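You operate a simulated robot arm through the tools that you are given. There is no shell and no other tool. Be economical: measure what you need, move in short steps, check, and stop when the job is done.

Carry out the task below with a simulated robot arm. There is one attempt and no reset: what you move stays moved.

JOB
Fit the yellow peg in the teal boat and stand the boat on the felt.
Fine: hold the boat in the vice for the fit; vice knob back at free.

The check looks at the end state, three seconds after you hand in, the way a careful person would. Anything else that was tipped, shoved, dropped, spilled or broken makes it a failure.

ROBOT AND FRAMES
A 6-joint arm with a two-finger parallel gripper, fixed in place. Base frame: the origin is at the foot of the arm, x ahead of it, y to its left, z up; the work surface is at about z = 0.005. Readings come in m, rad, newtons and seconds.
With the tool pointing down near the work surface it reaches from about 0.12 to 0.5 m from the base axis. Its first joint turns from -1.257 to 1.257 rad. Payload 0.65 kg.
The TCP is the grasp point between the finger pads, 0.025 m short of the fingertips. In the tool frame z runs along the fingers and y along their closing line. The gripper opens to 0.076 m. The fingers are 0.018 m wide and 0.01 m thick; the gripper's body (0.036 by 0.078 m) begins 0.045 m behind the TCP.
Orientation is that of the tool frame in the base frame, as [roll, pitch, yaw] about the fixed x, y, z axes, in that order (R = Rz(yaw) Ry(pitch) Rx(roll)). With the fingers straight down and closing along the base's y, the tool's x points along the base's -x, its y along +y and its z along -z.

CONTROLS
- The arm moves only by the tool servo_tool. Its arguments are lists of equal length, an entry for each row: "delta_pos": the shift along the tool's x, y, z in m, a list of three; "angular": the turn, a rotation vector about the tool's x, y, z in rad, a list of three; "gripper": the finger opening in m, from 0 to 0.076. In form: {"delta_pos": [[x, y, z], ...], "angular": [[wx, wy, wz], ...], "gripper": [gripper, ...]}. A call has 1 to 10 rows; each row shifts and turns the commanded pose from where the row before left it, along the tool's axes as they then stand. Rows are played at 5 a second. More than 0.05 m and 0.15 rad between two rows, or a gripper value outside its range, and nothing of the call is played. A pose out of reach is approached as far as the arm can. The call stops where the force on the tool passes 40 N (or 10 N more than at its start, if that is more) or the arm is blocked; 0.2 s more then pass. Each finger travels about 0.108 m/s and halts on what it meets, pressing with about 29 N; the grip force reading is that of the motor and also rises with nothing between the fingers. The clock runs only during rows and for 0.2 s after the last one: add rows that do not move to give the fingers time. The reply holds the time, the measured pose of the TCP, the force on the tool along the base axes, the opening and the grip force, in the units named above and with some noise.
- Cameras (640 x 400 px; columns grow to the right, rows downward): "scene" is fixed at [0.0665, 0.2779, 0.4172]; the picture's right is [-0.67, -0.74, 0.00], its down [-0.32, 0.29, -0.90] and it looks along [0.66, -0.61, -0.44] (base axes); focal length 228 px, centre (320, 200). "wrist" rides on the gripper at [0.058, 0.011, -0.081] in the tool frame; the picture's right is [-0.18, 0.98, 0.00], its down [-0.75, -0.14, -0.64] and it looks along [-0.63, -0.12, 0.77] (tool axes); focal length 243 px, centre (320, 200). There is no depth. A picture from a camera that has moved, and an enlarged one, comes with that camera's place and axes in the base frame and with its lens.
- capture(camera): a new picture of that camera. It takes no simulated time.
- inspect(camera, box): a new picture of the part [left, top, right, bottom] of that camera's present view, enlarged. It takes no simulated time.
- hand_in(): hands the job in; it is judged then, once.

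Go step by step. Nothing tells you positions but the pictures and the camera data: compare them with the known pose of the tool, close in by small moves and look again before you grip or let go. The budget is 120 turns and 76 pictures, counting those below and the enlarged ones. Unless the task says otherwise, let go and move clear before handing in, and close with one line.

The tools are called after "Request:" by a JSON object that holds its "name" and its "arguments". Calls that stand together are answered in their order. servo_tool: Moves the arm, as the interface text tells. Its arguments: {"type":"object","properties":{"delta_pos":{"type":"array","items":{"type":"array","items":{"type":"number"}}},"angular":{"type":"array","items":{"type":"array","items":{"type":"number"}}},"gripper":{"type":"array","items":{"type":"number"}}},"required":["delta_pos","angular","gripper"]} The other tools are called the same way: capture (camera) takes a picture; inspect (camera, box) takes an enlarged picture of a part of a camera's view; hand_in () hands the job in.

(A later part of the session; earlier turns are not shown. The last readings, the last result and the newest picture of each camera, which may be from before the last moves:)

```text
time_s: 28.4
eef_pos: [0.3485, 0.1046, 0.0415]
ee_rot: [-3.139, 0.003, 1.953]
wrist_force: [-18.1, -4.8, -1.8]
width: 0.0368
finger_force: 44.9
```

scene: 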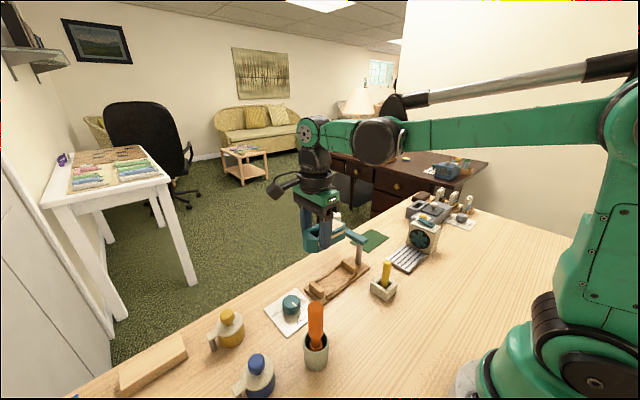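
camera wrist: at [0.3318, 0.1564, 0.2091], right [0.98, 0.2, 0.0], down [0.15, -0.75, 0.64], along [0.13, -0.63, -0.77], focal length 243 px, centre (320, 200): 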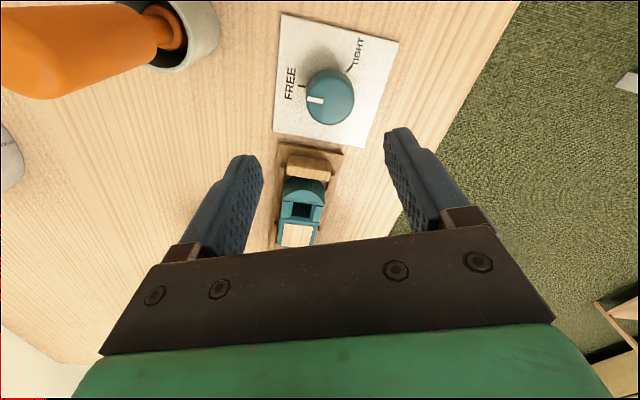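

Closed on a 37 mm knob, with a side force showing about 1–2 mm off-centre. I'll relieve that before turning.

Request:
{"name": "servo_tool", "arguments": {"delta_pos": [[0, -0.001, 0], [0, 0, 0]], "angular": [[0, 0, 0], [0, 0, 0]], "gripper": [0.025, 0.025]}}

```text
time_s: 29.0
eef_pos: [0.3479, 0.1044, 0.0401]
ee_rot: [3.139, 0.002, 1.953]
wrist_force: [-6.6, -1.1, -31.7]
width: 0.0364
finger_force: 45.2
```

Request:
{"name": "servo_tool", "arguments": {"delta_pos": [[0, -0.0004, 0], [0, 0, 0]], "angular": [[0, 0, 0], [0, 0, 0]], "gripper": [0.03, 0.03]}}

```text
time_s: 29.6
eef_pos: [0.3489, 0.1045, 0.0405]
ee_rot: [3.139, 0.002, 1.953]
wrist_force: [-0.6, 0.8, -31.1]
width: 0.0366
finger_force: 44.4
```

Request:
{"name": "servo_tool", "arguments": {"delta_pos": [[0, 0, 0.0015], [0, 0, 0]], "angular": [[0, 0, 0], [0, 0, 0]], "gripper": [0.03, 0.03]}}

```text
time_s: 30.1
eef_pos: [0.3487, 0.1037, 0.0404]
ee_rot: [3.139, 0.003, 1.953]
wrist_force: [0.5, -0.4, 9.3]
width: 0.0367
finger_force: 44.8
stopped in row 2: the force on the tool passed its limit (the readings are from after the stop); the commanded pose is now the measured one
```

Forces are relieved now. I'm turning toward TIGHT (clockwise from above).

Request:
{"name": "servo_tool", "arguments": {"delta_pos": [[0, 0, 0], [0, 0, 0], [0, 0, 0], [0, 0, 0], [0, 0, 0]], "angular": [[0, 0, 0.08], [0, 0, 0.1], [0, 0, 0.1], [0, 0, 0.1], [0, 0, 0.1]], "gripper": [0.03, 0.03, 0.03, 0.03, 0.03]}}

Request:
{"name": "inspect", "arguments": {"camera": "wrist", "box": [200, 40, 460, 240]}}

```text
time_s: 30.8
eef_pos: [0.3486, 0.1049, 0.0408]
ee_rot: [3.134, 0.0, 1.714]
wrist_force: [1.3, -0.8, 8.6]
width: 0.0368
finger_force: 44.9
stopped in row 3: the force on the tool passed its limit (the readings are from after the stop); the commanded pose is now the measured one
```

```text
2.00 times, centred on (330, 140) of wrist
camera zoom: at [0.352, 0.1634, 0.1205], right [1.0, -0.04, 0.01], down [-0.04, -0.77, 0.64], along [-0.02, -0.64, -0.77], focal length 485 px, centre (300, 320)
```

zoom: 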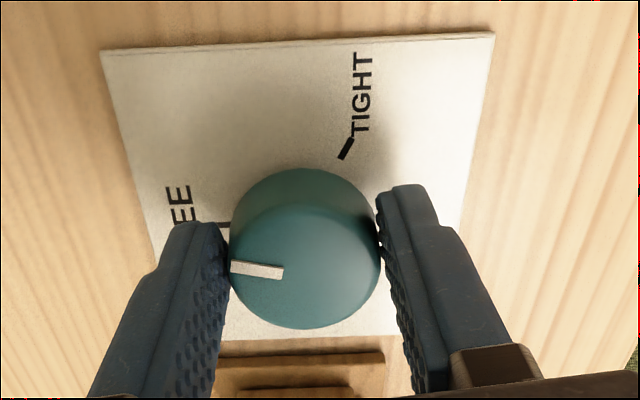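

It turns with the grip. I'll ease the grip and use smaller rotation steps to stay under the force limit.

Request:
{"name": "servo_tool", "arguments": {"delta_pos": [[0, 0, 0], [0, 0, 0], [0, 0, 0], [0, 0, 0], [0, 0, 0], [0, 0, 0], [0, 0, 0], [0, 0, 0]], "angular": [[0, 0, 0], [0, 0, 0.06], [0, 0, 0.06], [0, 0, 0.06], [0, 0, 0.06], [0, 0, 0.06], [0, 0, 0.06], [0, 0, 0.06]], "gripper": [0.036, 0.036, 0.036, 0.036, 0.036, 0.036, 0.036, 0.036]}}

```text
time_s: 32.6
eef_pos: [0.3488, 0.1048, 0.0409]
ee_rot: [3.136, -0.002, 1.292]
wrist_force: [7.1, -0.6, -1.9]
width: 0.0413
finger_force: 3.4
```

Request:
{"name": "inspect", "arguments": {"camera": "wrist", "box": [200, 40, 460, 240]}}

```text
2.00 times, centred on (330, 140) of wrist
camera zoom: at [0.3762, 0.1571, 0.1205], right [0.89, -0.45, 0.01], down [-0.35, -0.69, 0.64], along [-0.28, -0.57, -0.77], focal length 485 px, centre (300, 320)
```

zoom: 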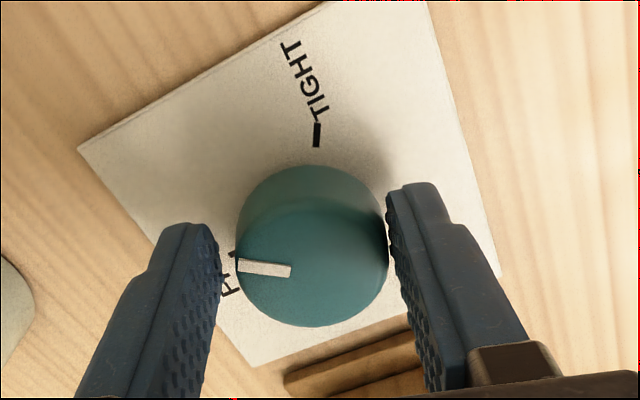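

The pointer has followed about 0.66 rad. I'm regripping lightly and continuing.

Request:
{"name": "servo_tool", "arguments": {"delta_pos": [[0, 0, 0], [0, 0, 0], [0, 0, 0]], "angular": [[0, 0, 0], [0, 0, 0], [0, 0, 0]], "gripper": [0.033, 0.031, 0.031]}}

```text
time_s: 33.4
eef_pos: [0.3486, 0.105, 0.0413]
ee_rot: [3.134, -0.001, 1.294]
wrist_force: [11.9, -3.8, -1.2]
width: 0.0409
finger_force: 6.6
```

Request:
{"name": "servo_tool", "arguments": {"delta_pos": [[0, 0.001, 0], [0, 0, 0], [0, 0, 0], [0, 0, 0]], "angular": [[0, 0, 0], [0, 0, 0], [0, 0, 0], [0, 0, 0]], "gripper": [0.028, 0.025, 0.025, 0.025]}}

```text
time_s: 34.4
eef_pos: [0.3511, 0.1042, 0.0407]
ee_rot: [3.135, -0.002, 1.294]
wrist_force: [17.6, -5.1, -3.2]
width: 0.0387
finger_force: 8.5
```

The fingers are coupled and only the right one is pressing, so I'll re-centre further toward tool +y.

Request:
{"name": "servo_tool", "arguments": {"delta_pos": [[0, 0.001, 0], [0, 0.0005, 0], [0, 0, 0]], "angular": [[0, 0, 0], [0, 0, 0], [0, 0, 0]], "gripper": [0.028, 0.028, 0.028]}}

```text
time_s: 35.2
eef_pos: [0.3509, 0.1041, 0.0406]
ee_rot: [3.136, -0.003, 1.293]
wrist_force: [7.8, 1.2, 10.3]
width: 0.0368
finger_force: 44.8
```

Centred again, with a full grip. I'm continuing the turn with small steps.

Request:
{"name": "servo_tool", "arguments": {"delta_pos": [[0, 0.0004, 0], [0, 0, 0], [0, 0, 0], [0, 0, 0], [0, 0, 0], [0, 0, 0]], "angular": [[0, 0, 0], [0, 0, 0.05], [0, 0, 0.05], [0, 0, 0.05], [0, 0, 0.05], [0, 0, 0.05]], "gripper": [0.034, 0.034, 0.034, 0.034, 0.034, 0.034]}}

```text
time_s: 36.6
eef_pos: [0.3521, 0.1041, 0.0399]
ee_rot: [3.138, -0.004, 1.043]
wrist_force: [-0.1, 6.1, -27.2]
width: 0.0366
finger_force: 45.4
```

Request:
{"name": "servo_tool", "arguments": {"delta_pos": [[0, 0, 0.0005], [0, 0, 0], [0, 0, 0], [0, 0, 0], [0, 0, 0], [0, 0, 0], [0, 0, 0]], "angular": [[0, 0, 0.02], [0, 0, 0.05], [0, 0, 0.05], [0, 0, 0.05], [0, 0, 0.05], [0, 0, 0.05], [0, 0, 0.05]], "gripper": [0.034, 0.034, 0.034, 0.034, 0.034, 0.034, 0.034]}}

Request:
{"name": "inspect", "arguments": {"camera": "wrist", "box": [200, 40, 460, 240]}}

```text
time_s: 38.2
eef_pos: [0.3532, 0.1036, 0.0404]
ee_rot: [3.131, -0.007, 0.755]
wrist_force: [1.1, -1.1, 8.7]
width: 0.0367
finger_force: 44.7
stopped in row 7: the force on the tool passed its limit (the readings are from after the stop); the commanded pose is now the measured one
```

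```text
2.00 times, centred on (330, 140) of wrist
camera zoom: at [0.403, 0.1345, 0.1209], right [0.54, -0.84, 0.01], down [-0.65, -0.41, 0.64], along [-0.53, -0.35, -0.77], focal length 485 px, centre (300, 320)
```

zoom: 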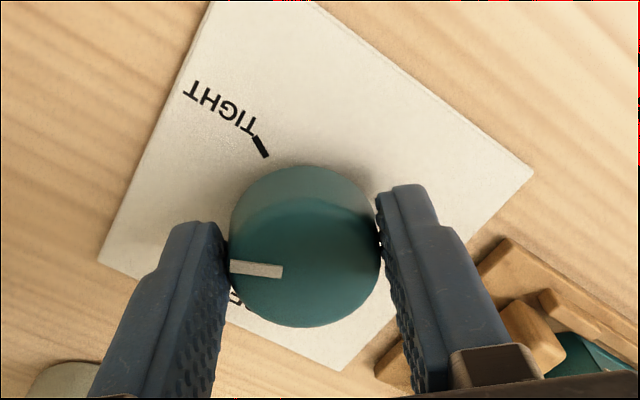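

Turned 1.2 rad. From the card marks, TIGHT is about 120–125° from FREE, so I continue.

Request:
{"name": "servo_tool", "arguments": {"delta_pos": [[0, 0, 0], [0, 0, 0], [0, 0, 0], [0, 0, 0], [0, 0, 0], [0, 0, 0]], "angular": [[0, 0, 0.05], [0, 0, 0.05], [0, 0, 0.05], [0, 0, 0.05], [0, 0, 0.05], [0, 0, 0.05]], "gripper": [0.034, 0.034, 0.034, 0.034, 0.034, 0.034]}}

Request:
{"name": "servo_tool", "arguments": {"delta_pos": [[0, 0, 0], [0, 0, 0], [0, 0, 0], [0, 0, 0], [0, 0, 0], [0, 0, 0]], "angular": [[0, 0, 0.05], [0, 0, 0.05], [0, 0, 0.05], [0, 0, 0.05], [0, 0, 0.05], [0, 0, 0.05]], "gripper": [0.034, 0.034, 0.034, 0.034, 0.034, 0.034]}}

Request:
{"name": "inspect", "arguments": {"camera": "wrist", "box": [200, 40, 460, 240]}}

```text
time_s: 39.8
eef_pos: [0.3545, 0.103, 0.0415]
ee_rot: [3.131, -0.01, 0.452]
wrist_force: [1.9, -0.8, -1.6]
width: 0.0367
finger_force: 44.6
stopped in row 6: the force on the tool passed its limit (the readings are from after the stop); the commanded pose is now the measured one
```

```text
time_s: 40.2
eef_pos: [0.3541, 0.1007, 0.0404]
ee_rot: [-3.13, -0.012, 0.406]
wrist_force: [-2.1, 1.5, 0.5]
width: 0.0367
finger_force: 45.2
out of reach, approached as far as the arm can: row 1, 2
stopped in row 2: the force on the tool passed its limit (the readings are from after the stop); the commanded pose is now the measured one
```

```text
2.00 times, centred on (330, 140) of wrist
camera zoom: at [0.4119, 0.1124, 0.121], right [0.22, -0.98, -0.01], down [-0.75, -0.18, 0.63], along [-0.62, -0.13, -0.77], focal length 485 px, centre (300, 320)
```

zoom: 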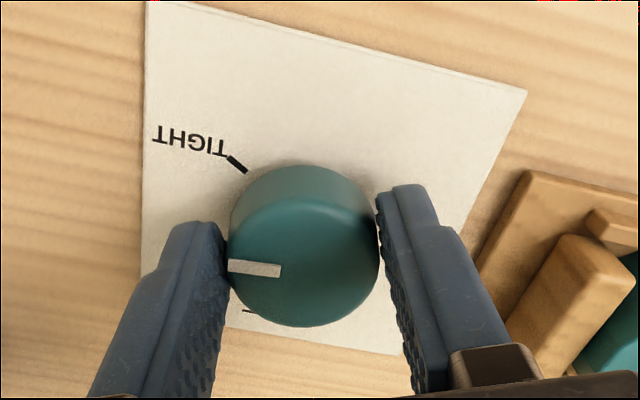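

The wrist is at its limit (1.55 rad turned). I'm letting go, turning back by 1.1 rad and regripping, centred at (0.3505, 0.100).

Request:
{"name": "servo_tool", "arguments": {"delta_pos": [[0, 0, 0], [0, 0, 0], [-0.0037, -0.0006, 0], [0, 0, 0], [0, 0, 0], [0, 0, 0], [0, 0, 0], [0, 0, 0], [0, 0, 0], [0, 0, 0]], "angular": [[0, 0, 0], [0, 0, 0], [0, 0, 0], [0, 0, -0.15], [0, 0, -0.15], [0, 0, -0.15], [0, 0, -0.15], [0, 0, -0.15], [0, 0, -0.15], [0, 0, -0.15]], "gripper": [0.05, 0.06, 0.06, 0.06, 0.06, 0.06, 0.06, 0.06, 0.06, 0.06]}}

Request:
{"name": "inspect", "arguments": {"camera": "wrist", "box": [200, 40, 460, 240]}}

```text
time_s: 42.4
eef_pos: [0.3513, 0.1016, 0.0419]
ee_rot: [3.135, -0.014, 1.458]
wrist_force: [0.0, 0.5, 0.2]
width: 0.0599
finger_force: 0.0
```

```text
2.00 times, centred on (330, 140) of wrist
camera zoom: at [0.3682, 0.1551, 0.1212], right [0.96, -0.29, 0.0], down [-0.23, -0.74, 0.63], along [-0.18, -0.6, -0.78], focal length 485 px, centre (300, 320)
```

zoom: 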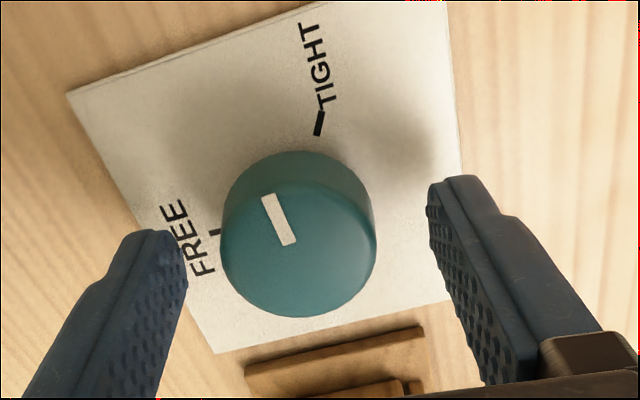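

The knob stayed put, about 0.7 rad short of TIGHT. I'm regripping and turning the rest.

Request:
{"name": "servo_tool", "arguments": {"delta_pos": [[0.001, -0.0012, 0.001], [0, 0, 0], [0, 0, 0], [0, 0, 0]], "angular": [[0, 0, 0], [0, 0, 0], [0, 0, 0], [0, 0, 0]], "gripper": [0.05, 0.04, 0.034, 0.034]}}

```text
time_s: 43.4
eef_pos: [0.3492, 0.1005, 0.0394]
ee_rot: [3.135, -0.014, 1.455]
wrist_force: [6.3, -0.2, -0.3]
width: 0.0386
finger_force: 2.9
```

Request:
{"name": "servo_tool", "arguments": {"delta_pos": [[0, 0.0009, 0], [0, 0, 0], [0, 0, 0]], "angular": [[0, 0, 0], [0, 0, 0], [0, 0, 0]], "gripper": [0.034, 0.034, 0.034]}}

```text
time_s: 44.2
eef_pos: [0.3488, 0.1, 0.041]
ee_rot: [3.134, -0.014, 1.455]
wrist_force: [3.8, -0.3, 2.6]
width: 0.0374
finger_force: 2.2
```

Request:
{"name": "servo_tool", "arguments": {"delta_pos": [[0, 0.0005, 0], [0, 0, 0], [0, 0, 0.0], [0, 0, 0], [0, 0, 0], [0, 0, 0], [0, 0, 0]], "angular": [[0, 0, 0], [0, 0, 0], [0, 0, 0.05], [0, 0, 0.05], [0, 0, 0.05], [0, 0, 0.05], [0, 0, 0.05]], "gripper": [0.032, 0.03, 0.034, 0.034, 0.034, 0.034, 0.034]}}

```text
time_s: 45.6
eef_pos: [0.3501, 0.1016, 0.0394]
ee_rot: [3.139, -0.014, 1.279]
wrist_force: [0.1, 0.7, 6.4]
width: 0.0363
finger_force: 44.6
stopped in row 6: the force on the tool passed its limit (the readings are from after the stop); the commanded pose is now the measured one
```

Request:
{"name": "servo_tool", "arguments": {"delta_pos": [[0, 0, 0], [0, 0, 0], [0, 0, 0], [0, 0, 0], [0, 0, 0], [0, 0, 0]], "angular": [[0, 0, 0.05], [0, 0, 0.05], [0, 0, 0.05], [0, 0, 0.05], [0, 0, 0.05], [0, 0, 0.05]], "gripper": [0.034, 0.034, 0.034, 0.034, 0.034, 0.034]}}

Request:
{"name": "inspect", "arguments": {"camera": "wrist", "box": [200, 40, 460, 240]}}

```text
time_s: 46.3
eef_pos: [0.3512, 0.1014, 0.0403]
ee_rot: [3.14, -0.016, 1.16]
wrist_force: [0.4, 1.0, 8.2]
width: 0.0362
finger_force: 44.8
stopped in row 3: the force on the tool passed its limit (the readings are from after the stop); the commanded pose is now the measured one
```

```text
2.00 times, centred on (330, 140) of wrist
camera zoom: at [0.3841, 0.1485, 0.1206], right [0.83, -0.56, 0.0], down [-0.43, -0.64, 0.63], along [-0.36, -0.52, -0.78], focal length 485 px, centre (300, 320)
```

zoom: 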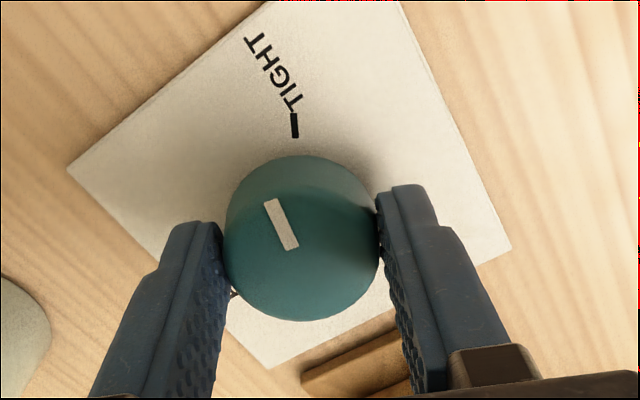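

About 0.35 rad remains to the TIGHT mark.

Request:
{"name": "servo_tool", "arguments": {"delta_pos": [[0, 0, 0], [0, 0, 0], [0, 0, 0], [0, 0, 0], [0, 0, 0]], "angular": [[0, 0, 0.04], [0, 0, 0.04], [0, 0, 0.04], [0, 0, 0.04], [0, 0, 0.04]], "gripper": [0.034, 0.034, 0.034, 0.034, 0.034]}}

Request:
{"name": "servo_tool", "arguments": {"delta_pos": [[0, 0, 0], [0, 0, 0], [0, 0, 0], [0, 0, 0]], "angular": [[0, 0, 0.04], [0, 0, 0.04], [0, 0, 0.04], [0, 0, 0.04]], "gripper": [0.034, 0.034, 0.034, 0.034]}}

Request:
{"name": "inspect", "arguments": {"camera": "wrist", "box": [200, 40, 460, 240]}}

```text
time_s: 47.5
eef_pos: [0.351, 0.1008, 0.0397]
ee_rot: [3.141, -0.013, 0.959]
wrist_force: [7.5, -6.8, 2.3]
width: 0.0365
finger_force: 45.1
```

```text
time_s: 48.5
eef_pos: [0.3525, 0.1013, 0.0415]
ee_rot: [-3.138, -0.016, 0.8]
wrist_force: [14.1, -8.4, 29.2]
width: 0.0364
finger_force: 45.3
```

```text
2.00 times, centred on (330, 140) of wrist
camera zoom: at [0.3999, 0.1337, 0.1204], right [0.58, -0.82, -0.01], down [-0.63, -0.45, 0.63], along [-0.52, -0.36, -0.78], focal length 485 px, centre (300, 320)
```

zoom: 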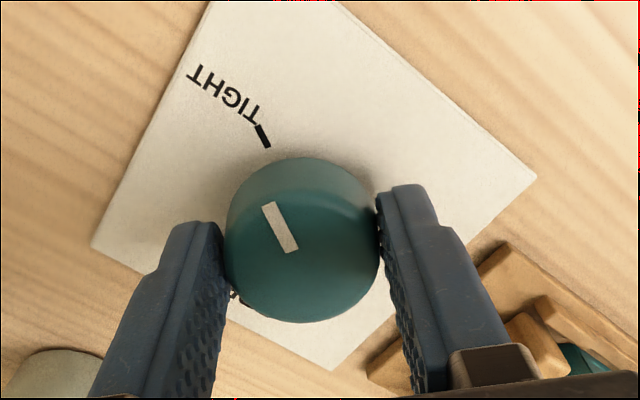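

The pointer is now lined up with TIGHT. I'm letting go, rising, and checking the vice.

Request:
{"name": "servo_tool", "arguments": {"delta_pos": [[0, 0, 0], [0, 0, 0], [0, 0, 0], [0, 0, -0.02], [0, 0, -0.03], [0, 0, -0.03], [0, 0, -0.03]], "angular": [[0, 0, 0], [0, 0, 0], [0, 0, 0], [0, 0, 0], [0, 0, 0], [0, 0, 0], [0, 0, 0]], "gripper": [0.045, 0.06, 0.06, 0.06, 0.06, 0.06, 0.06]}}

Request:
{"name": "inspect", "arguments": {"camera": "scene", "box": [260, 220, 420, 330]}}

```text
time_s: 50.1
eef_pos: [0.3471, 0.0989, 0.1498]
ee_rot: [-3.139, -0.013, 0.801]
wrist_force: [0.6, 0.3, -0.8]
width: 0.0598
finger_force: 0.1
```

```text
3.64 times, centred on (340, 275) of scene
camera zoom: at [0.0665, 0.2779, 0.4172], right [-0.67, -0.74, 0.0], down [-0.32, 0.29, -0.9], along [0.66, -0.61, -0.44], focal length 827 px, centre (247, -73)
```

zoom: 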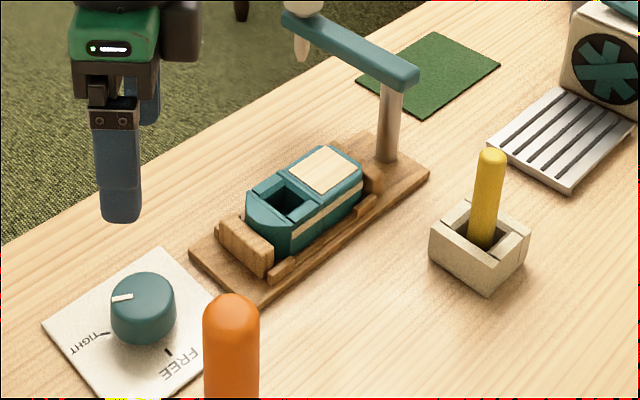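

The vice has closed on the boat. Next is the peg at about (0.25, -0.085): I'm turning the wrist back square and moving above it.

Request:
{"name": "servo_tool", "arguments": {"delta_pos": [[0, 0, 0], [0, 0, 0], [0, 0, 0], [0, 0, 0], [0, 0, 0], [0, 0, 0]], "angular": [[0, -0.013, 0], [0, 0, -0.15], [0, 0, -0.15], [0, 0, -0.15], [0, 0, -0.16], [0, 0, -0.16]], "gripper": [0.06, 0.06, 0.06, 0.06, 0.06, 0.06]}}

Request:
{"name": "servo_tool", "arguments": {"delta_pos": [[0, 0, 0], [0, 0, 0], [0, 0, 0], [0, 0, 0], [0, 0, 0], [0, 0, 0]], "angular": [[0, -0.013, 0], [0, 0, -0.15], [0, 0, -0.15], [0, 0, -0.15], [0, 0, -0.15], [0, 0, -0.15]], "gripper": [0.06, 0.06, 0.06, 0.06, 0.06, 0.06]}}

```text
refused: row 5 steps farther than a row can; nothing moved
```

```text
time_s: 51.5
eef_pos: [0.3491, 0.0987, 0.1494]
ee_rot: [-3.14, -0.004, 1.553]
wrist_force: [-0.4, -0.8, -0.6]
width: 0.0602
finger_force: 0.0
```

Request:
{"name": "servo_tool", "arguments": {"delta_pos": [[-0.023, -0.0125, 0], [-0.023, -0.0125, 0], [-0.023, -0.0125, 0], [-0.023, -0.0125, 0], [-0.023, -0.0125, 0], [-0.023, -0.0125, 0], [-0.023, -0.0125, 0], [-0.02, -0.0115, 0], [0, 0, 0]], "angular": [[0, 0, -0.018], [0, 0, 0], [0, 0, 0], [0, 0, 0], [0, 0, 0], [0, 0, 0], [0, 0, 0], [0, 0, 0], [0, 0, 0]], "gripper": [0.06, 0.06, 0.06, 0.06, 0.06, 0.06, 0.06, 0.06, 0.06]}}

Request:
{"name": "capture", "arguments": {"camera": "wrist"}}

```text
time_s: 53.5
eef_pos: [0.2479, -0.0804, 0.1483]
ee_rot: [-3.14, -0.003, 1.568]
wrist_force: [-0.4, 0.2, 0.4]
width: 0.0597
finger_force: 0.1
```

```text
23 pictures are left
camera wrist: at [0.2608, -0.0226, 0.2286], right [0.98, -0.19, 0.0], down [-0.14, -0.75, 0.64], along [-0.12, -0.63, -0.77], focal length 243 px, centre (320, 200)
```

wrist: 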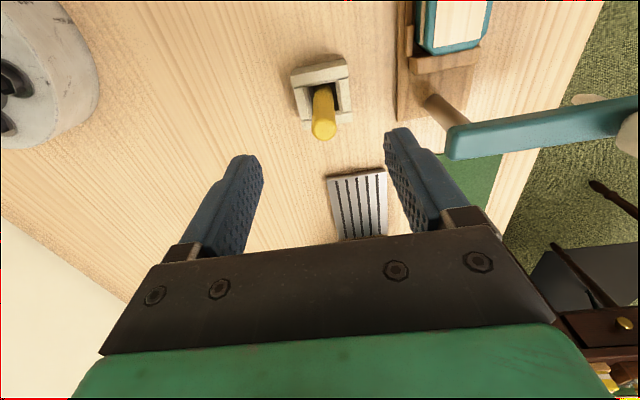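

The peg stands upright about 2 mm in x and -4.6 mm in y from the TCP. I'm adjusting and descending partway.

Request:
{"name": "servo_tool", "arguments": {"delta_pos": [[-0.0046, 0.002, 0], [0, 0, 0.02], [0, 0, 0.02], [0, 0, 0], [0, 0, 0]], "angular": [[0, 0, 0], [0, 0, 0], [0, 0, 0], [0, 0, 0], [0, 0, 0]], "gripper": [0.06, 0.06, 0.06, 0.06, 0.06]}}

Request:
{"name": "inspect", "arguments": {"camera": "wrist", "box": [220, 60, 420, 210]}}

```text
time_s: 54.7
eef_pos: [0.2491, -0.0848, 0.1098]
ee_rot: [-3.139, -0.002, 1.569]
wrist_force: [0.0, 0.2, -0.4]
width: 0.06
finger_force: 0.1
```

```text
2.67 times, centred on (320, 135) of wrist
camera zoom: at [0.2614, -0.0277, 0.189], right [0.98, -0.19, 0.0], down [-0.14, -0.75, 0.64], along [-0.12, -0.63, -0.77], focal length 647 px, centre (320, 373)
```

zoom: 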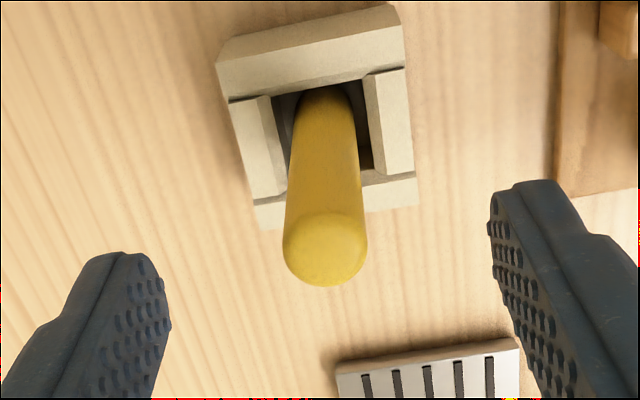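

The peg is round, about 15 mm. It's well aligned; I'm descending to grip its upper part.

Request:
{"name": "servo_tool", "arguments": {"delta_pos": [[0, 0.001, 0.02], [0, 0, 0.02], [0, 0, 0.005], [0, 0, 0], [0, 0, 0], [0, 0, 0], [0, 0, 0], [0, 0, 0]], "angular": [[0, 0, 0], [0, 0, 0], [0, 0, 0], [0, 0, 0], [0, 0, 0], [0, 0, 0], [0, 0, 0], [0, 0, 0]], "gripper": [0.06, 0.06, 0.06, 0.045, 0.03, 0.018, 0.01, 0.01]}}

Request:
{"name": "inspect", "arguments": {"camera": "scene", "box": [330, 220, 430, 310]}}

```text
time_s: 56.5
eef_pos: [0.2512, -0.0839, 0.0632]
ee_rot: [-3.14, -0.004, 1.569]
wrist_force: [0.0, 0.9, 0.0]
width: 0.0141
finger_force: 29.3
```

```text
4.44 times, centred on (380, 265) of scene
camera zoom: at [0.0665, 0.2779, 0.4172], right [-0.67, -0.74, 0.0], down [-0.32, 0.29, -0.9], along [0.66, -0.61, -0.44], focal length 1011 px, centre (53, -89)
```

zoom: 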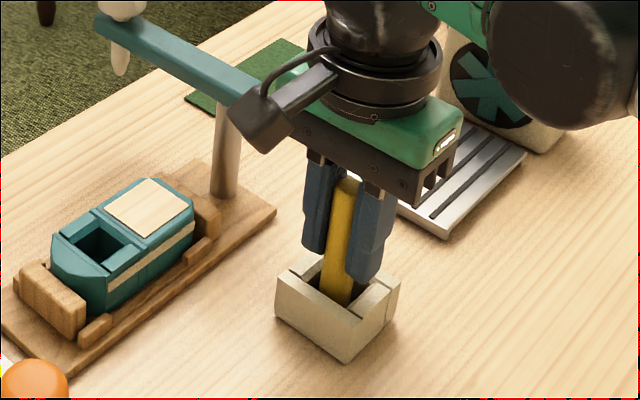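

Gripped at 14 mm. I'm lifting straight up, then moving over the boat's cockpit.

Request:
{"name": "servo_tool", "arguments": {"delta_pos": [[0, 0, -0.01], [0, 0, -0.02], [0, 0, -0.03], [0, 0, -0.03], [0.019, 0.0236, 0], [0.019, 0.0236, 0], [0.019, 0.0236, 0], [0.019, 0.0237, 0], [0, 0, 0.01], [0, 0, 0]], "angular": [[0, 0, 0], [0, 0, 0], [0, 0, 0], [0, 0, 0], [0, 0, 0], [0, 0, 0], [0, 0, 0], [0, 0, 0], [0, 0, 0], [0, 0, 0]], "gripper": [0.01, 0.01, 0.01, 0.01, 0.01, 0.01, 0.01, 0.01, 0.01, 0.01]}}

Request:
{"name": "inspect", "arguments": {"camera": "wrist", "box": [240, 50, 400, 170]}}

Request:
{"name": "inspect", "arguments": {"camera": "scene", "box": [290, 200, 390, 300]}}

```text
time_s: 58.7
eef_pos: [0.3477, -0.0079, 0.1451]
ee_rot: [3.141, -0.004, 1.566]
wrist_force: [0.8, -0.2, 0.0]
width: 0.0142
finger_force: 29.1
```

```text
3.33 times, centred on (320, 110) of wrist
camera zoom: at [0.3608, 0.0483, 0.2247], right [0.98, -0.19, 0.0], down [-0.14, -0.75, 0.64], along [-0.12, -0.63, -0.77], focal length 809 px, centre (320, 500)
```

zoom: 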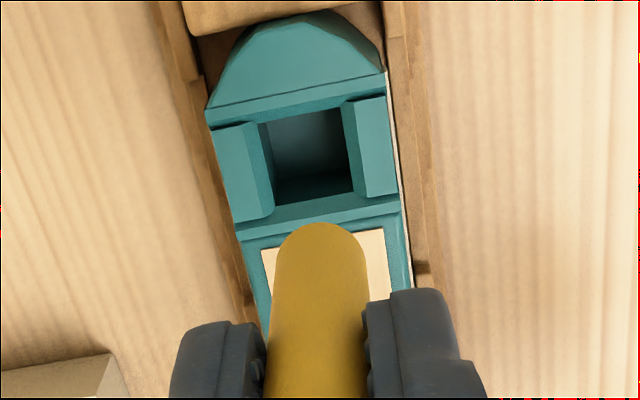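

```text
4.00 times, centred on (340, 250) of scene
camera zoom: at [0.0665, 0.2779, 0.4172], right [-0.67, -0.74, 0.0], down [-0.32, 0.29, -0.9], along [0.66, -0.61, -0.44], focal length 910 px, centre (240, 0)
```

zoom: 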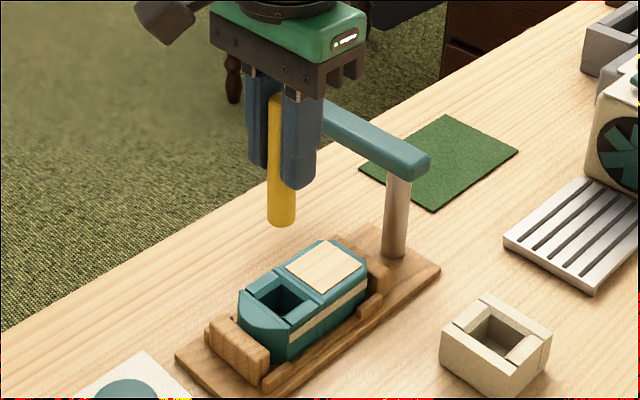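

The peg hangs straight, about 2 mm off the hole in x. I'm correcting and lowering to just above the cockpit.

Request:
{"name": "servo_tool", "arguments": {"delta_pos": [[0.0007, -0.0018, 0], [0, 0, 0.015], [0, 0, 0.015], [0, 0, 0.008], [0, 0, 0]], "angular": [[0, 0, 0], [0, 0, 0], [0, 0, 0], [0, 0, 0], [0, 0, 0]], "gripper": [0.01, 0.01, 0.01, 0.01, 0.01]}}

Request:
{"name": "inspect", "arguments": {"camera": "wrist", "box": [240, 50, 400, 170]}}

Request:
{"name": "inspect", "arguments": {"camera": "scene", "box": [300, 220, 380, 300]}}

```text
time_s: 59.9
eef_pos: [0.3451, -0.01, 0.1058]
ee_rot: [-3.139, -0.005, 1.568]
wrist_force: [0.6, -0.1, 0.5]
width: 0.0143
finger_force: 29.1
```

```text
3.33 times, centred on (320, 110) of wrist
camera zoom: at [0.3582, 0.0485, 0.1858], right [0.98, -0.19, 0.0], down [-0.14, -0.75, 0.64], along [-0.12, -0.63, -0.77], focal length 809 px, centre (320, 500)
```

zoom: 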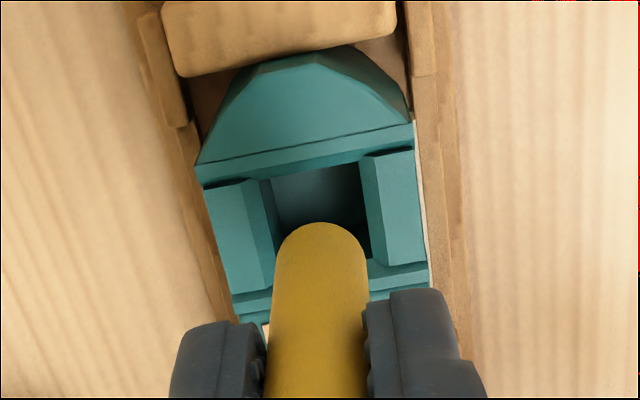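

```text
5.00 times, centred on (340, 260) of scene
camera zoom: at [0.0665, 0.2779, 0.4172], right [-0.67, -0.74, 0.0], down [-0.32, 0.29, -0.9], along [0.66, -0.61, -0.44], focal length 1138 px, centre (220, -100)
```

zoom: 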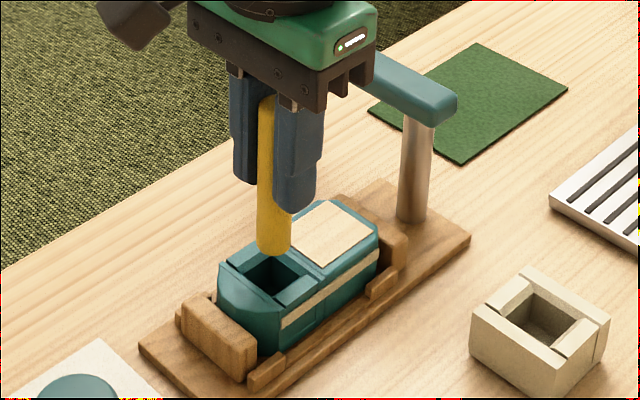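

The hole is about 19 mm against the 14 mm peg, aligned within about 1 mm. I'm lowering slowly.

Request:
{"name": "servo_tool", "arguments": {"delta_pos": [[0.0007, 0.0004, 0.006], [0, 0, 0.006], [0, 0, 0.006], [0, 0, 0]], "angular": [[0, 0, 0], [0, 0, 0], [0, 0, 0], [0, 0, 0]], "gripper": [0.01, 0.01, 0.01, 0.01]}}

Request:
{"name": "inspect", "arguments": {"camera": "wrist", "box": [240, 50, 400, 170]}}

```text
time_s: 60.9
eef_pos: [0.3454, -0.0068, 0.0876]
ee_rot: [3.142, -0.004, 1.57]
wrist_force: [-1.0, 0.1, 0.0]
width: 0.0143
finger_force: 29.0
```

```text
3.33 times, centred on (320, 110) of wrist
camera zoom: at [0.358, 0.0495, 0.1687], right [0.98, -0.19, 0.0], down [-0.14, -0.75, 0.64], along [-0.12, -0.63, -0.77], focal length 809 px, centre (320, 500)
```

zoom: 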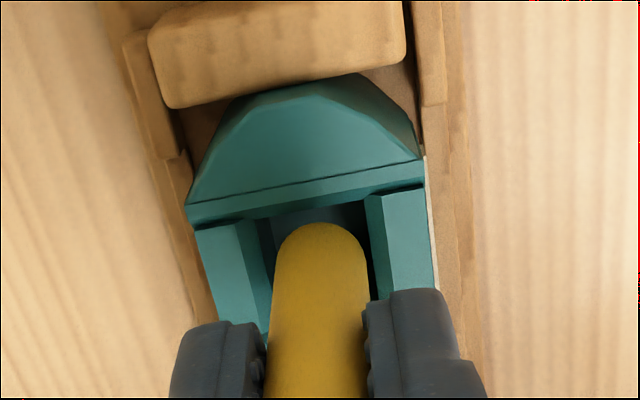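

Centred in the opening. I'm lowering further and watching the force.

Request:
{"name": "servo_tool", "arguments": {"delta_pos": [[0, 0, 0.004], [0, 0, 0.003], [0, 0, 0.003], [0, 0, 0]], "angular": [[0, 0, 0], [0, 0, 0], [0, 0, 0], [0, 0, 0]], "gripper": [0.01, 0.01, 0.01, 0.01]}}

Request:
{"name": "inspect", "arguments": {"camera": "scene", "box": [300, 220, 380, 300]}}

```text
time_s: 61.9
eef_pos: [0.3463, -0.0079, 0.0783]
ee_rot: [-3.138, -0.005, 1.567]
wrist_force: [0.1, -0.8, -0.5]
width: 0.014
finger_force: 28.7
```

```text
5.00 times, centred on (340, 260) of scene
camera zoom: at [0.0665, 0.2779, 0.4172], right [-0.67, -0.74, 0.0], down [-0.32, 0.29, -0.9], along [0.66, -0.61, -0.44], focal length 1138 px, centre (220, -100)
```

zoom: 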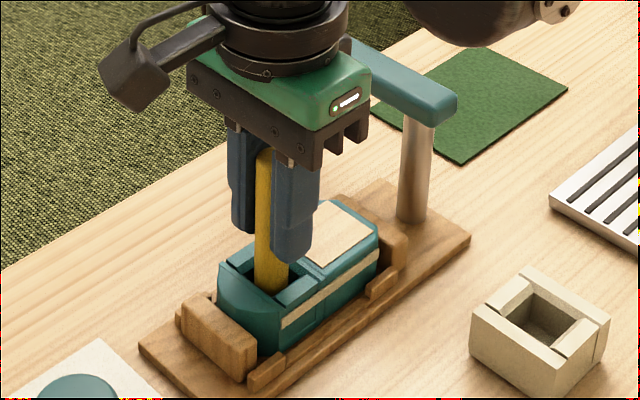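

The peg is inside the hole, with no force. I'm continuing down.

Request:
{"name": "servo_tool", "arguments": {"delta_pos": [[0, 0, 0.003], [0, 0, 0.002], [0, 0, 0.001], [0, 0, 0]], "angular": [[0, 0, 0], [0, 0, 0], [0, 0, 0], [0, 0, 0]], "gripper": [0.01, 0.01, 0.01, 0.01]}}

Request:
{"name": "servo_tool", "arguments": {"delta_pos": [[0, 0, 0.001], [0, 0, 0.001], [0, 0, 0]], "angular": [[0, 0, 0], [0, 0, 0], [0, 0, 0]], "gripper": [0.01, 0.01, 0.01]}}

```text
time_s: 62.9
eef_pos: [0.3463, -0.0078, 0.0725]
ee_rot: [-3.138, -0.004, 1.568]
wrist_force: [-0.4, -0.8, -0.1]
width: 0.0138
finger_force: 29.3
```

```text
time_s: 63.7
eef_pos: [0.3465, -0.0096, 0.0703]
ee_rot: [-3.14, -0.005, 1.568]
wrist_force: [-1.2, 2.0, 9.3]
width: 0.0143
finger_force: 29.1
```

Request:
{"name": "servo_tool", "arguments": {"delta_pos": [[0, 0, 0.001], [0, 0, 0]], "angular": [[0, 0, 0], [0, 0, 0]], "gripper": [0.01, 0.01]}}

Request:
{"name": "inspect", "arguments": {"camera": "wrist", "box": [240, 50, 400, 170]}}

Request:
{"name": "inspect", "arguments": {"camera": "scene", "box": [305, 225, 375, 295]}}

```text
time_s: 64.3
eef_pos: [0.3463, -0.0094, 0.0687]
ee_rot: [-3.14, -0.003, 1.566]
wrist_force: [-2.1, -1.1, 26.7]
width: 0.0143
finger_force: 29.0
```

```text
3.33 times, centred on (320, 110) of wrist
camera zoom: at [0.3585, 0.0485, 0.1488], right [0.98, -0.19, 0.0], down [-0.14, -0.75, 0.64], along [-0.12, -0.63, -0.77], focal length 809 px, centre (320, 500)
```

zoom: 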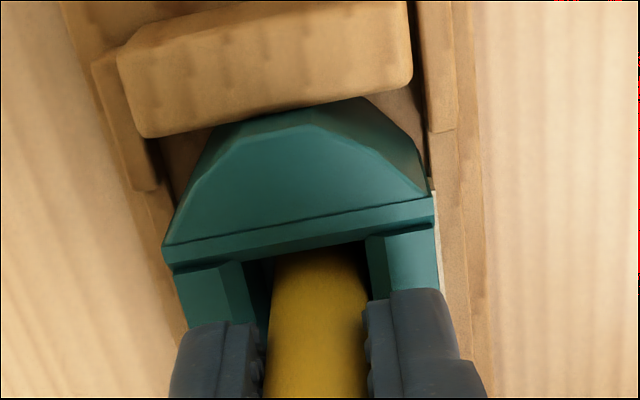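

```text
5.71 times, centred on (340, 260) of scene
camera zoom: at [0.0664, 0.2779, 0.4172], right [-0.67, -0.74, 0.0], down [-0.32, 0.29, -0.9], along [0.66, -0.61, -0.44], focal length 1300 px, centre (206, -143)
```

zoom: 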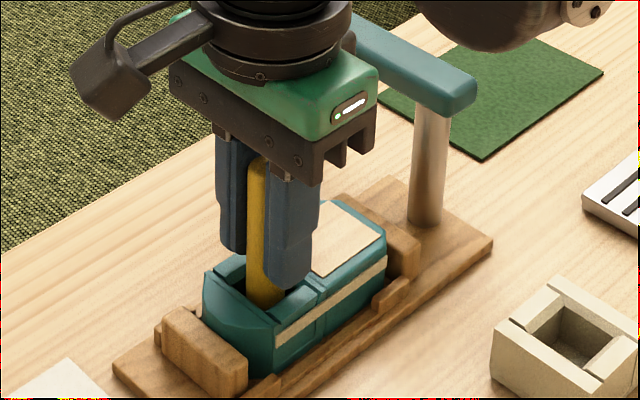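

The peg rests on the cockpit floor with firm contact. I'm easing the pressure, letting go and rising clear.

Request:
{"name": "servo_tool", "arguments": {"delta_pos": [[0, 0, -0.0012], [0, 0, 0], [0, 0, 0], [0, 0, 0], [0, 0, -0.01], [0, 0, -0.02], [0, 0, -0.03], [0, 0, -0.03]], "angular": [[0, 0, 0], [0, 0, 0], [0, 0, 0], [0, 0, 0], [0, 0, 0], [0, 0, 0], [0, 0, 0], [0, 0, 0]], "gripper": [0.01, 0.017, 0.022, 0.03, 0.03, 0.035, 0.04, 0.05]}}

Request:
{"name": "inspect", "arguments": {"camera": "scene", "box": [300, 220, 380, 300]}}

```text
time_s: 66.1
eef_pos: [0.3454, -0.0076, 0.1606]
ee_rot: [-3.14, -0.004, 1.568]
wrist_force: [0.9, -0.9, -0.3]
width: 0.0499
finger_force: 0.0
```

```text
5.00 times, centred on (340, 260) of scene
camera zoom: at [0.0665, 0.2779, 0.4172], right [-0.67, -0.74, 0.0], down [-0.32, 0.29, -0.9], along [0.66, -0.61, -0.44], focal length 1138 px, centre (220, -100)
```

zoom: 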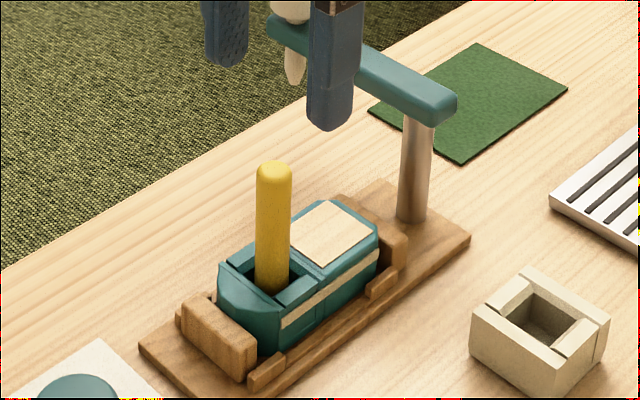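

The peg stands in the boat. Next I return the knob to FREE: moving above it and turning the wrist to yaw of about 0.6, to have room for the turn back.

Request:
{"name": "servo_tool", "arguments": {"delta_pos": [[0.027, 0.0013, 0], [0.027, 0.0013, 0], [0.027, 0.0013, 0], [0.0265, 0.0012, 0]], "angular": [[0, 0, 0], [0, 0, 0], [0, 0, 0], [0, 0, 0]], "gripper": [0.06, 0.06, 0.06, 0.06]}}

Request:
{"name": "servo_tool", "arguments": {"delta_pos": [[0, 0, 0.01], [0, 0, 0.01], [0, 0, 0.01], [0, 0, 0.01], [0, 0, 0.01], [0, 0, 0.01], [0, 0, 0.01], [0, 0, 0]], "angular": [[0, 0, 0.138], [0, 0, 0.138], [0, 0, 0.138], [0, 0, 0.138], [0, 0, 0.138], [0, 0, 0.138], [0, 0, 0.138], [0, 0, 0]], "gripper": [0.06, 0.06, 0.06, 0.06, 0.06, 0.06, 0.06, 0.06]}}

Request:
{"name": "inspect", "arguments": {"camera": "wrist", "box": [200, 40, 460, 240]}}

```text
time_s: 67.1
eef_pos: [0.353, 0.0992, 0.1608]
ee_rot: [-3.14, -0.004, 1.567]
wrist_force: [0.0, -0.5, -0.4]
width: 0.06
finger_force: 0.0
```

```text
time_s: 68.9
eef_pos: [0.3513, 0.097, 0.0909]
ee_rot: [-3.138, -0.001, 0.601]
wrist_force: [-0.5, -0.6, 0.0]
width: 0.0598
finger_force: 0.1
```

```text
2.00 times, centred on (330, 140) of wrist
camera zoom: at [0.4067, 0.121, 0.1706], right [0.4, -0.92, 0.0], down [-0.7, -0.31, 0.64], along [-0.59, -0.26, -0.77], focal length 485 px, centre (300, 320)
```

zoom: 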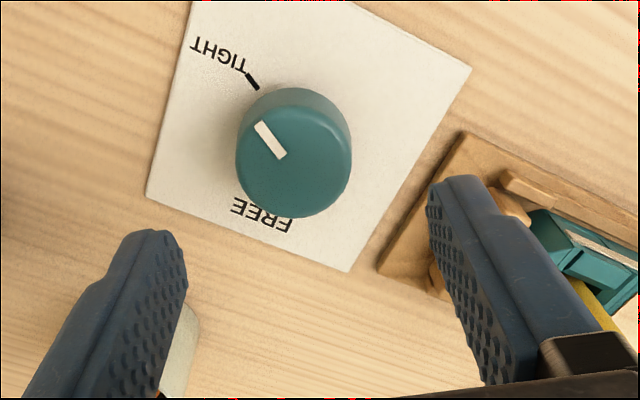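

Request:
{"name": "servo_tool", "arguments": {"delta_pos": [[0.003, -0.001, 0.015], [0, 0, 0.015], [0, 0, 0.015], [0, 0, 0.005], [0, 0, 0], [0, 0, 0], [0, 0, 0], [0, 0, 0]], "angular": [[0, 0, 0], [0, 0, 0], [0, 0, 0], [0, 0, 0], [0, 0, 0], [0, 0, 0], [0, 0, 0], [0, 0, 0]], "gripper": [0.06, 0.06, 0.06, 0.06, 0.05, 0.042, 0.036, 0.034]}}

```text
time_s: 70.7
eef_pos: [0.3524, 0.1032, 0.0416]
ee_rot: [-3.138, 0.001, 0.603]
wrist_force: [-0.1, 0.8, -8.4]
width: 0.0366
finger_force: 44.9
```

Well-centred grip. I'm turning back toward FREE in small steps.

Request:
{"name": "servo_tool", "arguments": {"delta_pos": [[0, 0, 0], [0, 0, 0], [0, 0, 0], [0, 0, 0], [0, 0, 0], [0, 0, 0], [0, 0, 0], [0, 0, 0]], "angular": [[0, 0, -0.05], [0, 0, -0.05], [0, 0, -0.05], [0, 0, -0.05], [0, 0, -0.05], [0, 0, -0.05], [0, 0, -0.05], [0, 0, -0.05]], "gripper": [0.034, 0.034, 0.034, 0.034, 0.034, 0.034, 0.034, 0.034]}}

Request:
{"name": "servo_tool", "arguments": {"delta_pos": [[0, 0, 0], [0, 0, 0], [0, 0, 0], [0, 0, 0], [0, 0, 0], [0, 0, 0], [0, 0, 0], [0, 0, 0]], "angular": [[0, 0, -0.05], [0, 0, -0.05], [0, 0, -0.05], [0, 0, -0.05], [0, 0, -0.05], [0, 0, -0.05], [0, 0, -0.05], [0, 0, -0.05]], "gripper": [0.034, 0.034, 0.034, 0.034, 0.034, 0.034, 0.034, 0.034]}}

```text
time_s: 71.9
eef_pos: [0.3526, 0.1026, 0.0424]
ee_rot: [-3.139, -0.002, 0.827]
wrist_force: [-2.0, 0.1, 8.8]
width: 0.0365
finger_force: 45.0
stopped in row 5: the force on the tool passed its limit (the readings are from after the stop); the commanded pose is now the measured one
```

```text
time_s: 73.1
eef_pos: [0.3519, 0.1021, 0.0413]
ee_rot: [-3.135, -0.002, 1.071]
wrist_force: [-1.7, 0.9, 5.8]
width: 0.0363
finger_force: 45.6
stopped in row 6: the force on the tool passed its limit (the readings are from after the stop); the commanded pose is now the measured one
```

Request:
{"name": "servo_tool", "arguments": {"delta_pos": [[0, 0, 0], [0, 0, 0], [0, 0, 0], [0, 0, 0], [0, 0, 0], [0, 0, 0], [0, 0, 0], [0, 0, 0]], "angular": [[0, 0, -0.05], [0, 0, -0.05], [0, 0, -0.05], [0, 0, -0.05], [0, 0, -0.05], [0, 0, -0.05], [0, 0, -0.05], [0, 0, -0.05]], "gripper": [0.034, 0.034, 0.034, 0.034, 0.034, 0.034, 0.034, 0.034]}}

Request:
{"name": "servo_tool", "arguments": {"delta_pos": [[0, 0, 0], [0, 0, 0], [0, 0, 0], [0, 0, 0], [0, 0, 0], [0, 0, 0], [0, 0, 0], [0, 0, 0]], "angular": [[0, 0, -0.05], [0, 0, -0.05], [0, 0, -0.05], [0, 0, -0.05], [0, 0, -0.05], [0, 0, -0.05], [0, 0, -0.05], [0, 0, -0.05]], "gripper": [0.034, 0.034, 0.034, 0.034, 0.034, 0.034, 0.034, 0.034]}}

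Request:
{"name": "servo_tool", "arguments": {"delta_pos": [[0, 0, 0], [0, 0, 0], [0, 0, 0], [0, 0, 0], [0, 0, 0], [0, 0, 0], [0, 0, 0], [0, 0, 0]], "angular": [[0, 0, -0.05], [0, 0, -0.05], [0, 0, -0.05], [0, 0, -0.05], [0, 0, -0.05], [0, 0, -0.05], [0, 0, -0.05], [0, 0, -0.05]], "gripper": [0.034, 0.034, 0.034, 0.034, 0.034, 0.034, 0.034, 0.034]}}

```text
time_s: 73.9
eef_pos: [0.3519, 0.1038, 0.0402]
ee_rot: [-3.13, 0.0, 1.203]
wrist_force: [-1.6, -0.4, 7.1]
width: 0.0364
finger_force: 44.9
stopped in row 3: the force on the tool passed its limit (the readings are from after the stop); the commanded pose is now the measured one
```

```text
time_s: 75.2
eef_pos: [0.3512, 0.1046, 0.0414]
ee_rot: [-3.127, -0.004, 1.488]
wrist_force: [-1.2, 0.0, 6.2]
width: 0.0361
finger_force: 45.4
stopped in row 6: the force on the tool passed its limit (the readings are from after the stop); the commanded pose is now the measured one
```

```text
time_s: 76.9
eef_pos: [0.3497, 0.1041, 0.0416]
ee_rot: [-3.124, -0.01, 1.84]
wrist_force: [-2.8, 0.4, 6.2]
width: 0.0367
finger_force: 45.7
stopped in row 8: the force on the tool passed its limit (the readings are from after the stop); the commanded pose is now the measured one
```

1.24 rad done. I'm turning on to a yaw of about 2.3, keeping the camera housing away from the orange tool.

Request:
{"name": "servo_tool", "arguments": {"delta_pos": [[0, 0, 0], [0, 0, 0], [0, 0, 0], [0, 0, 0], [0, 0, 0], [0, 0, 0], [0, 0, 0], [0, 0, 0]], "angular": [[0, 0, -0.05], [0, 0, -0.05], [0, 0, -0.05], [0, 0, -0.05], [0, 0, -0.05], [0, 0, -0.05], [0, 0, -0.05], [0, 0, -0.05]], "gripper": [0.034, 0.034, 0.034, 0.034, 0.034, 0.034, 0.034, 0.034]}}

Request:
{"name": "servo_tool", "arguments": {"delta_pos": [[0, 0, 0], [0, 0, 0], [0, 0, 0], [0, 0, 0]], "angular": [[0, 0, -0.05], [0, 0, -0.05], [0, 0, -0.05], [0, 0, -0.05]], "gripper": [0.034, 0.034, 0.034, 0.034]}}

Request:
{"name": "inspect", "arguments": {"camera": "wrist", "box": [100, 0, 460, 240]}}

```text
time_s: 78.7
eef_pos: [0.3476, 0.104, 0.0416]
ee_rot: [-3.121, -0.018, 2.24]
wrist_force: [-35.2, -16.6, -4.1]
width: 0.0366
finger_force: 44.6
```

```text
time_s: 79.7
eef_pos: [0.3477, 0.103, 0.0402]
ee_rot: [-3.125, -0.023, 2.423]
wrist_force: [-4.8, -2.1, -0.4]
width: 0.0365
finger_force: 44.8
stopped in row 4: the force on the tool passed its limit (the readings are from after the stop); the commanded pose is now the measured one
```

```text
1.67 times, centred on (280, 120) of wrist
camera zoom: at [0.3145, 0.1486, 0.1223], right [0.79, 0.62, -0.02], down [0.49, -0.6, 0.63], along [0.37, -0.51, -0.78], focal length 404 px, centre (387, 333)
```

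zoom: 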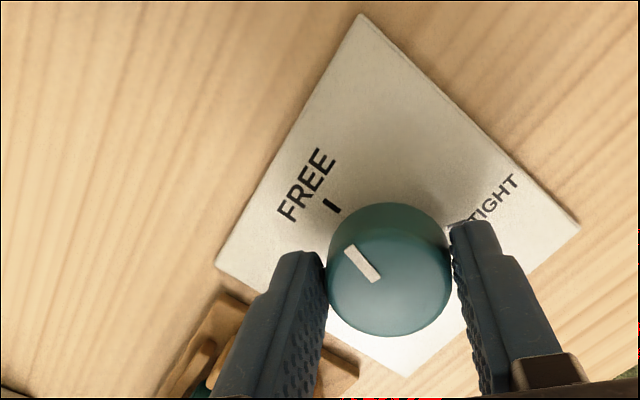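

The pointer is about 10° short of the FREE mark. I'm turning the last 0.19 rad.

Request:
{"name": "servo_tool", "arguments": {"delta_pos": [[0, 0, 0], [0, 0, 0], [0, 0, 0], [0, 0, 0], [0, 0, 0]], "angular": [[0, 0, -0.048], [0, 0, -0.048], [0, 0, -0.048], [0, 0, -0.048], [0, 0, 0]], "gripper": [0.034, 0.034, 0.034, 0.034, 0.034]}}

```text
time_s: 80.9
eef_pos: [0.3474, 0.1023, 0.0414]
ee_rot: [-3.126, -0.027, 2.614]
wrist_force: [-13.1, -14.3, -17.5]
width: 0.0362
finger_force: 44.8
```

Request:
{"name": "servo_tool", "arguments": {"delta_pos": [[0, 0, 0], [0, 0, 0], [0, 0, 0], [0, 0, -0.02], [0, 0, -0.03], [0, 0, -0.03], [0, 0, -0.03]], "angular": [[0, 0, 0], [0, 0, 0], [0, 0, 0], [0, 0, 0], [0, 0, 0], [-0.015, -0.025, 0], [0, 0, 0]], "gripper": [0.045, 0.06, 0.06, 0.06, 0.06, 0.06, 0.06]}}

Request:
{"name": "servo_tool", "arguments": {"delta_pos": [[0, 0, 0], [0, 0, 0], [0, 0, 0], [0, 0, 0], [0, 0, 0], [0, 0, 0], [0, 0, 0], [0, 0, 0]], "angular": [[0, 0, 0.149], [0, 0, 0.149], [0, 0, 0.149], [0, 0, 0.149], [0, 0, 0.149], [0, 0, 0.149], [0, 0, 0.149], [0, 0, 0]], "gripper": [0.06, 0.06, 0.06, 0.06, 0.06, 0.06, 0.06, 0.06]}}

Request:
{"name": "inspect", "arguments": {"camera": "scene", "box": [260, 220, 400, 330]}}

```text
time_s: 82.5
eef_pos: [0.3504, 0.1032, 0.1508]
ee_rot: [3.139, 0.0, 2.614]
wrist_force: [0.2, -0.5, 0.4]
width: 0.06
finger_force: 0.1
```

```text
time_s: 84.3
eef_pos: [0.3497, 0.1033, 0.1517]
ee_rot: [3.141, 0.001, 1.57]
wrist_force: [0.8, 0.0, -0.1]
width: 0.0601
finger_force: 0.1
```

```text
3.64 times, centred on (330, 275) of scene
camera zoom: at [0.0665, 0.2779, 0.4172], right [-0.67, -0.74, 0.0], down [-0.32, 0.29, -0.9], along [0.66, -0.61, -0.44], focal length 827 px, centre (284, -73)
```

zoom: 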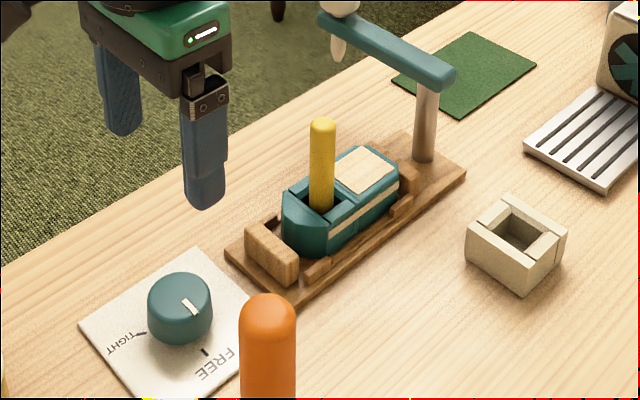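

The knob is back at FREE and the jaw has opened, with the peg standing in the boat. I'm moving above the cabin, just astern of the peg, to pick up the boat.

Request:
{"name": "servo_tool", "arguments": {"delta_pos": [[-0.0235, -0.0006, 0], [-0.0235, -0.0006, 0], [-0.0235, -0.0006, 0], [-0.0235, -0.0006, 0], [-0.0235, -0.0006, 0], [-0.0238, -0.0005, 0], [0, 0, 0.02], [0, 0, 0.01], [0, 0, 0]], "angular": [[0, 0, 0], [0, 0, 0], [0, 0, 0], [0, 0, 0], [0, 0, 0], [0, 0, 0], [0, 0, 0], [0, 0, 0], [0, 0, 0]], "gripper": [0.06, 0.06, 0.06, 0.06, 0.06, 0.06, 0.06, 0.06, 0.06]}}

Request:
{"name": "capture", "arguments": {"camera": "wrist"}}

```text
time_s: 86.3
eef_pos: [0.3463, -0.0376, 0.1206]
ee_rot: [3.141, 0.002, 1.572]
wrist_force: [0.3, 0.0, -0.6]
width: 0.0598
finger_force: 0.0
```

```text
8 pictures are left
camera wrist: at [0.3584, 0.0193, 0.2005], right [0.98, -0.18, 0.0], down [-0.14, -0.75, 0.64], along [-0.12, -0.63, -0.77], focal length 243 px, centre (320, 200)
```

wrist: 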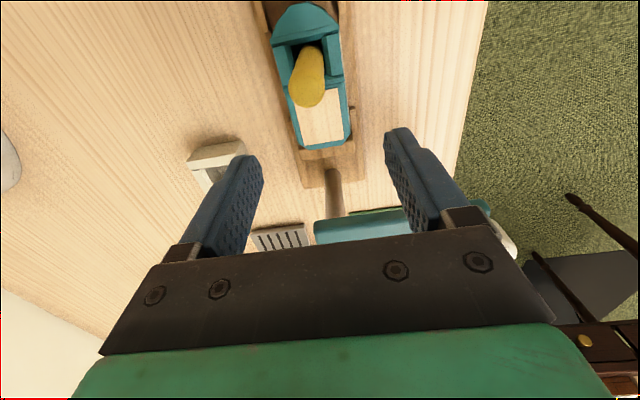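

I'm shifting 4.5 mm further astern so that the palm clears the peg, then descending to just above the cabin.

Request:
{"name": "servo_tool", "arguments": {"delta_pos": [[-0.0045, 0, 0], [0, 0, 0.02], [0, 0, 0.02], [0, 0, 0.01], [0, 0, 0]], "angular": [[0, 0, 0], [0, 0, 0], [0, 0, 0], [0, 0, 0], [0, 0, 0]], "gripper": [0.06, 0.06, 0.06, 0.06, 0.06]}}

Request:
{"name": "inspect", "arguments": {"camera": "wrist", "box": [200, 0, 440, 250]}}

```text
time_s: 87.5
eef_pos: [0.346, -0.0433, 0.0707]
ee_rot: [-3.141, 0.0, 1.572]
wrist_force: [0.3, -0.1, -0.3]
width: 0.0602
finger_force: 0.0
```

```text
1.60 times, centred on (320, 125) of wrist
camera zoom: at [0.3588, 0.0151, 0.1498], right [0.98, -0.18, 0.0], down [-0.14, -0.75, 0.64], along [-0.12, -0.63, -0.77], focal length 388 px, centre (320, 320)
```

zoom: 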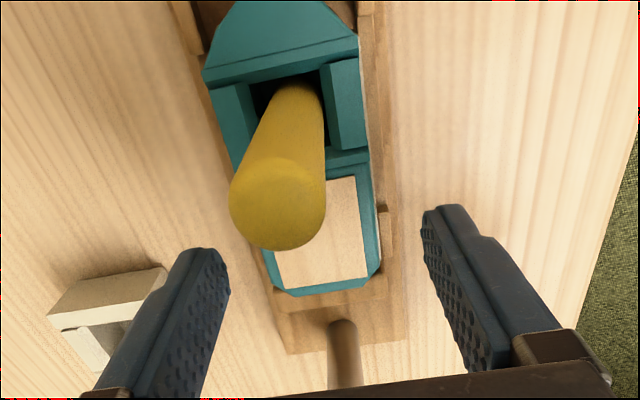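

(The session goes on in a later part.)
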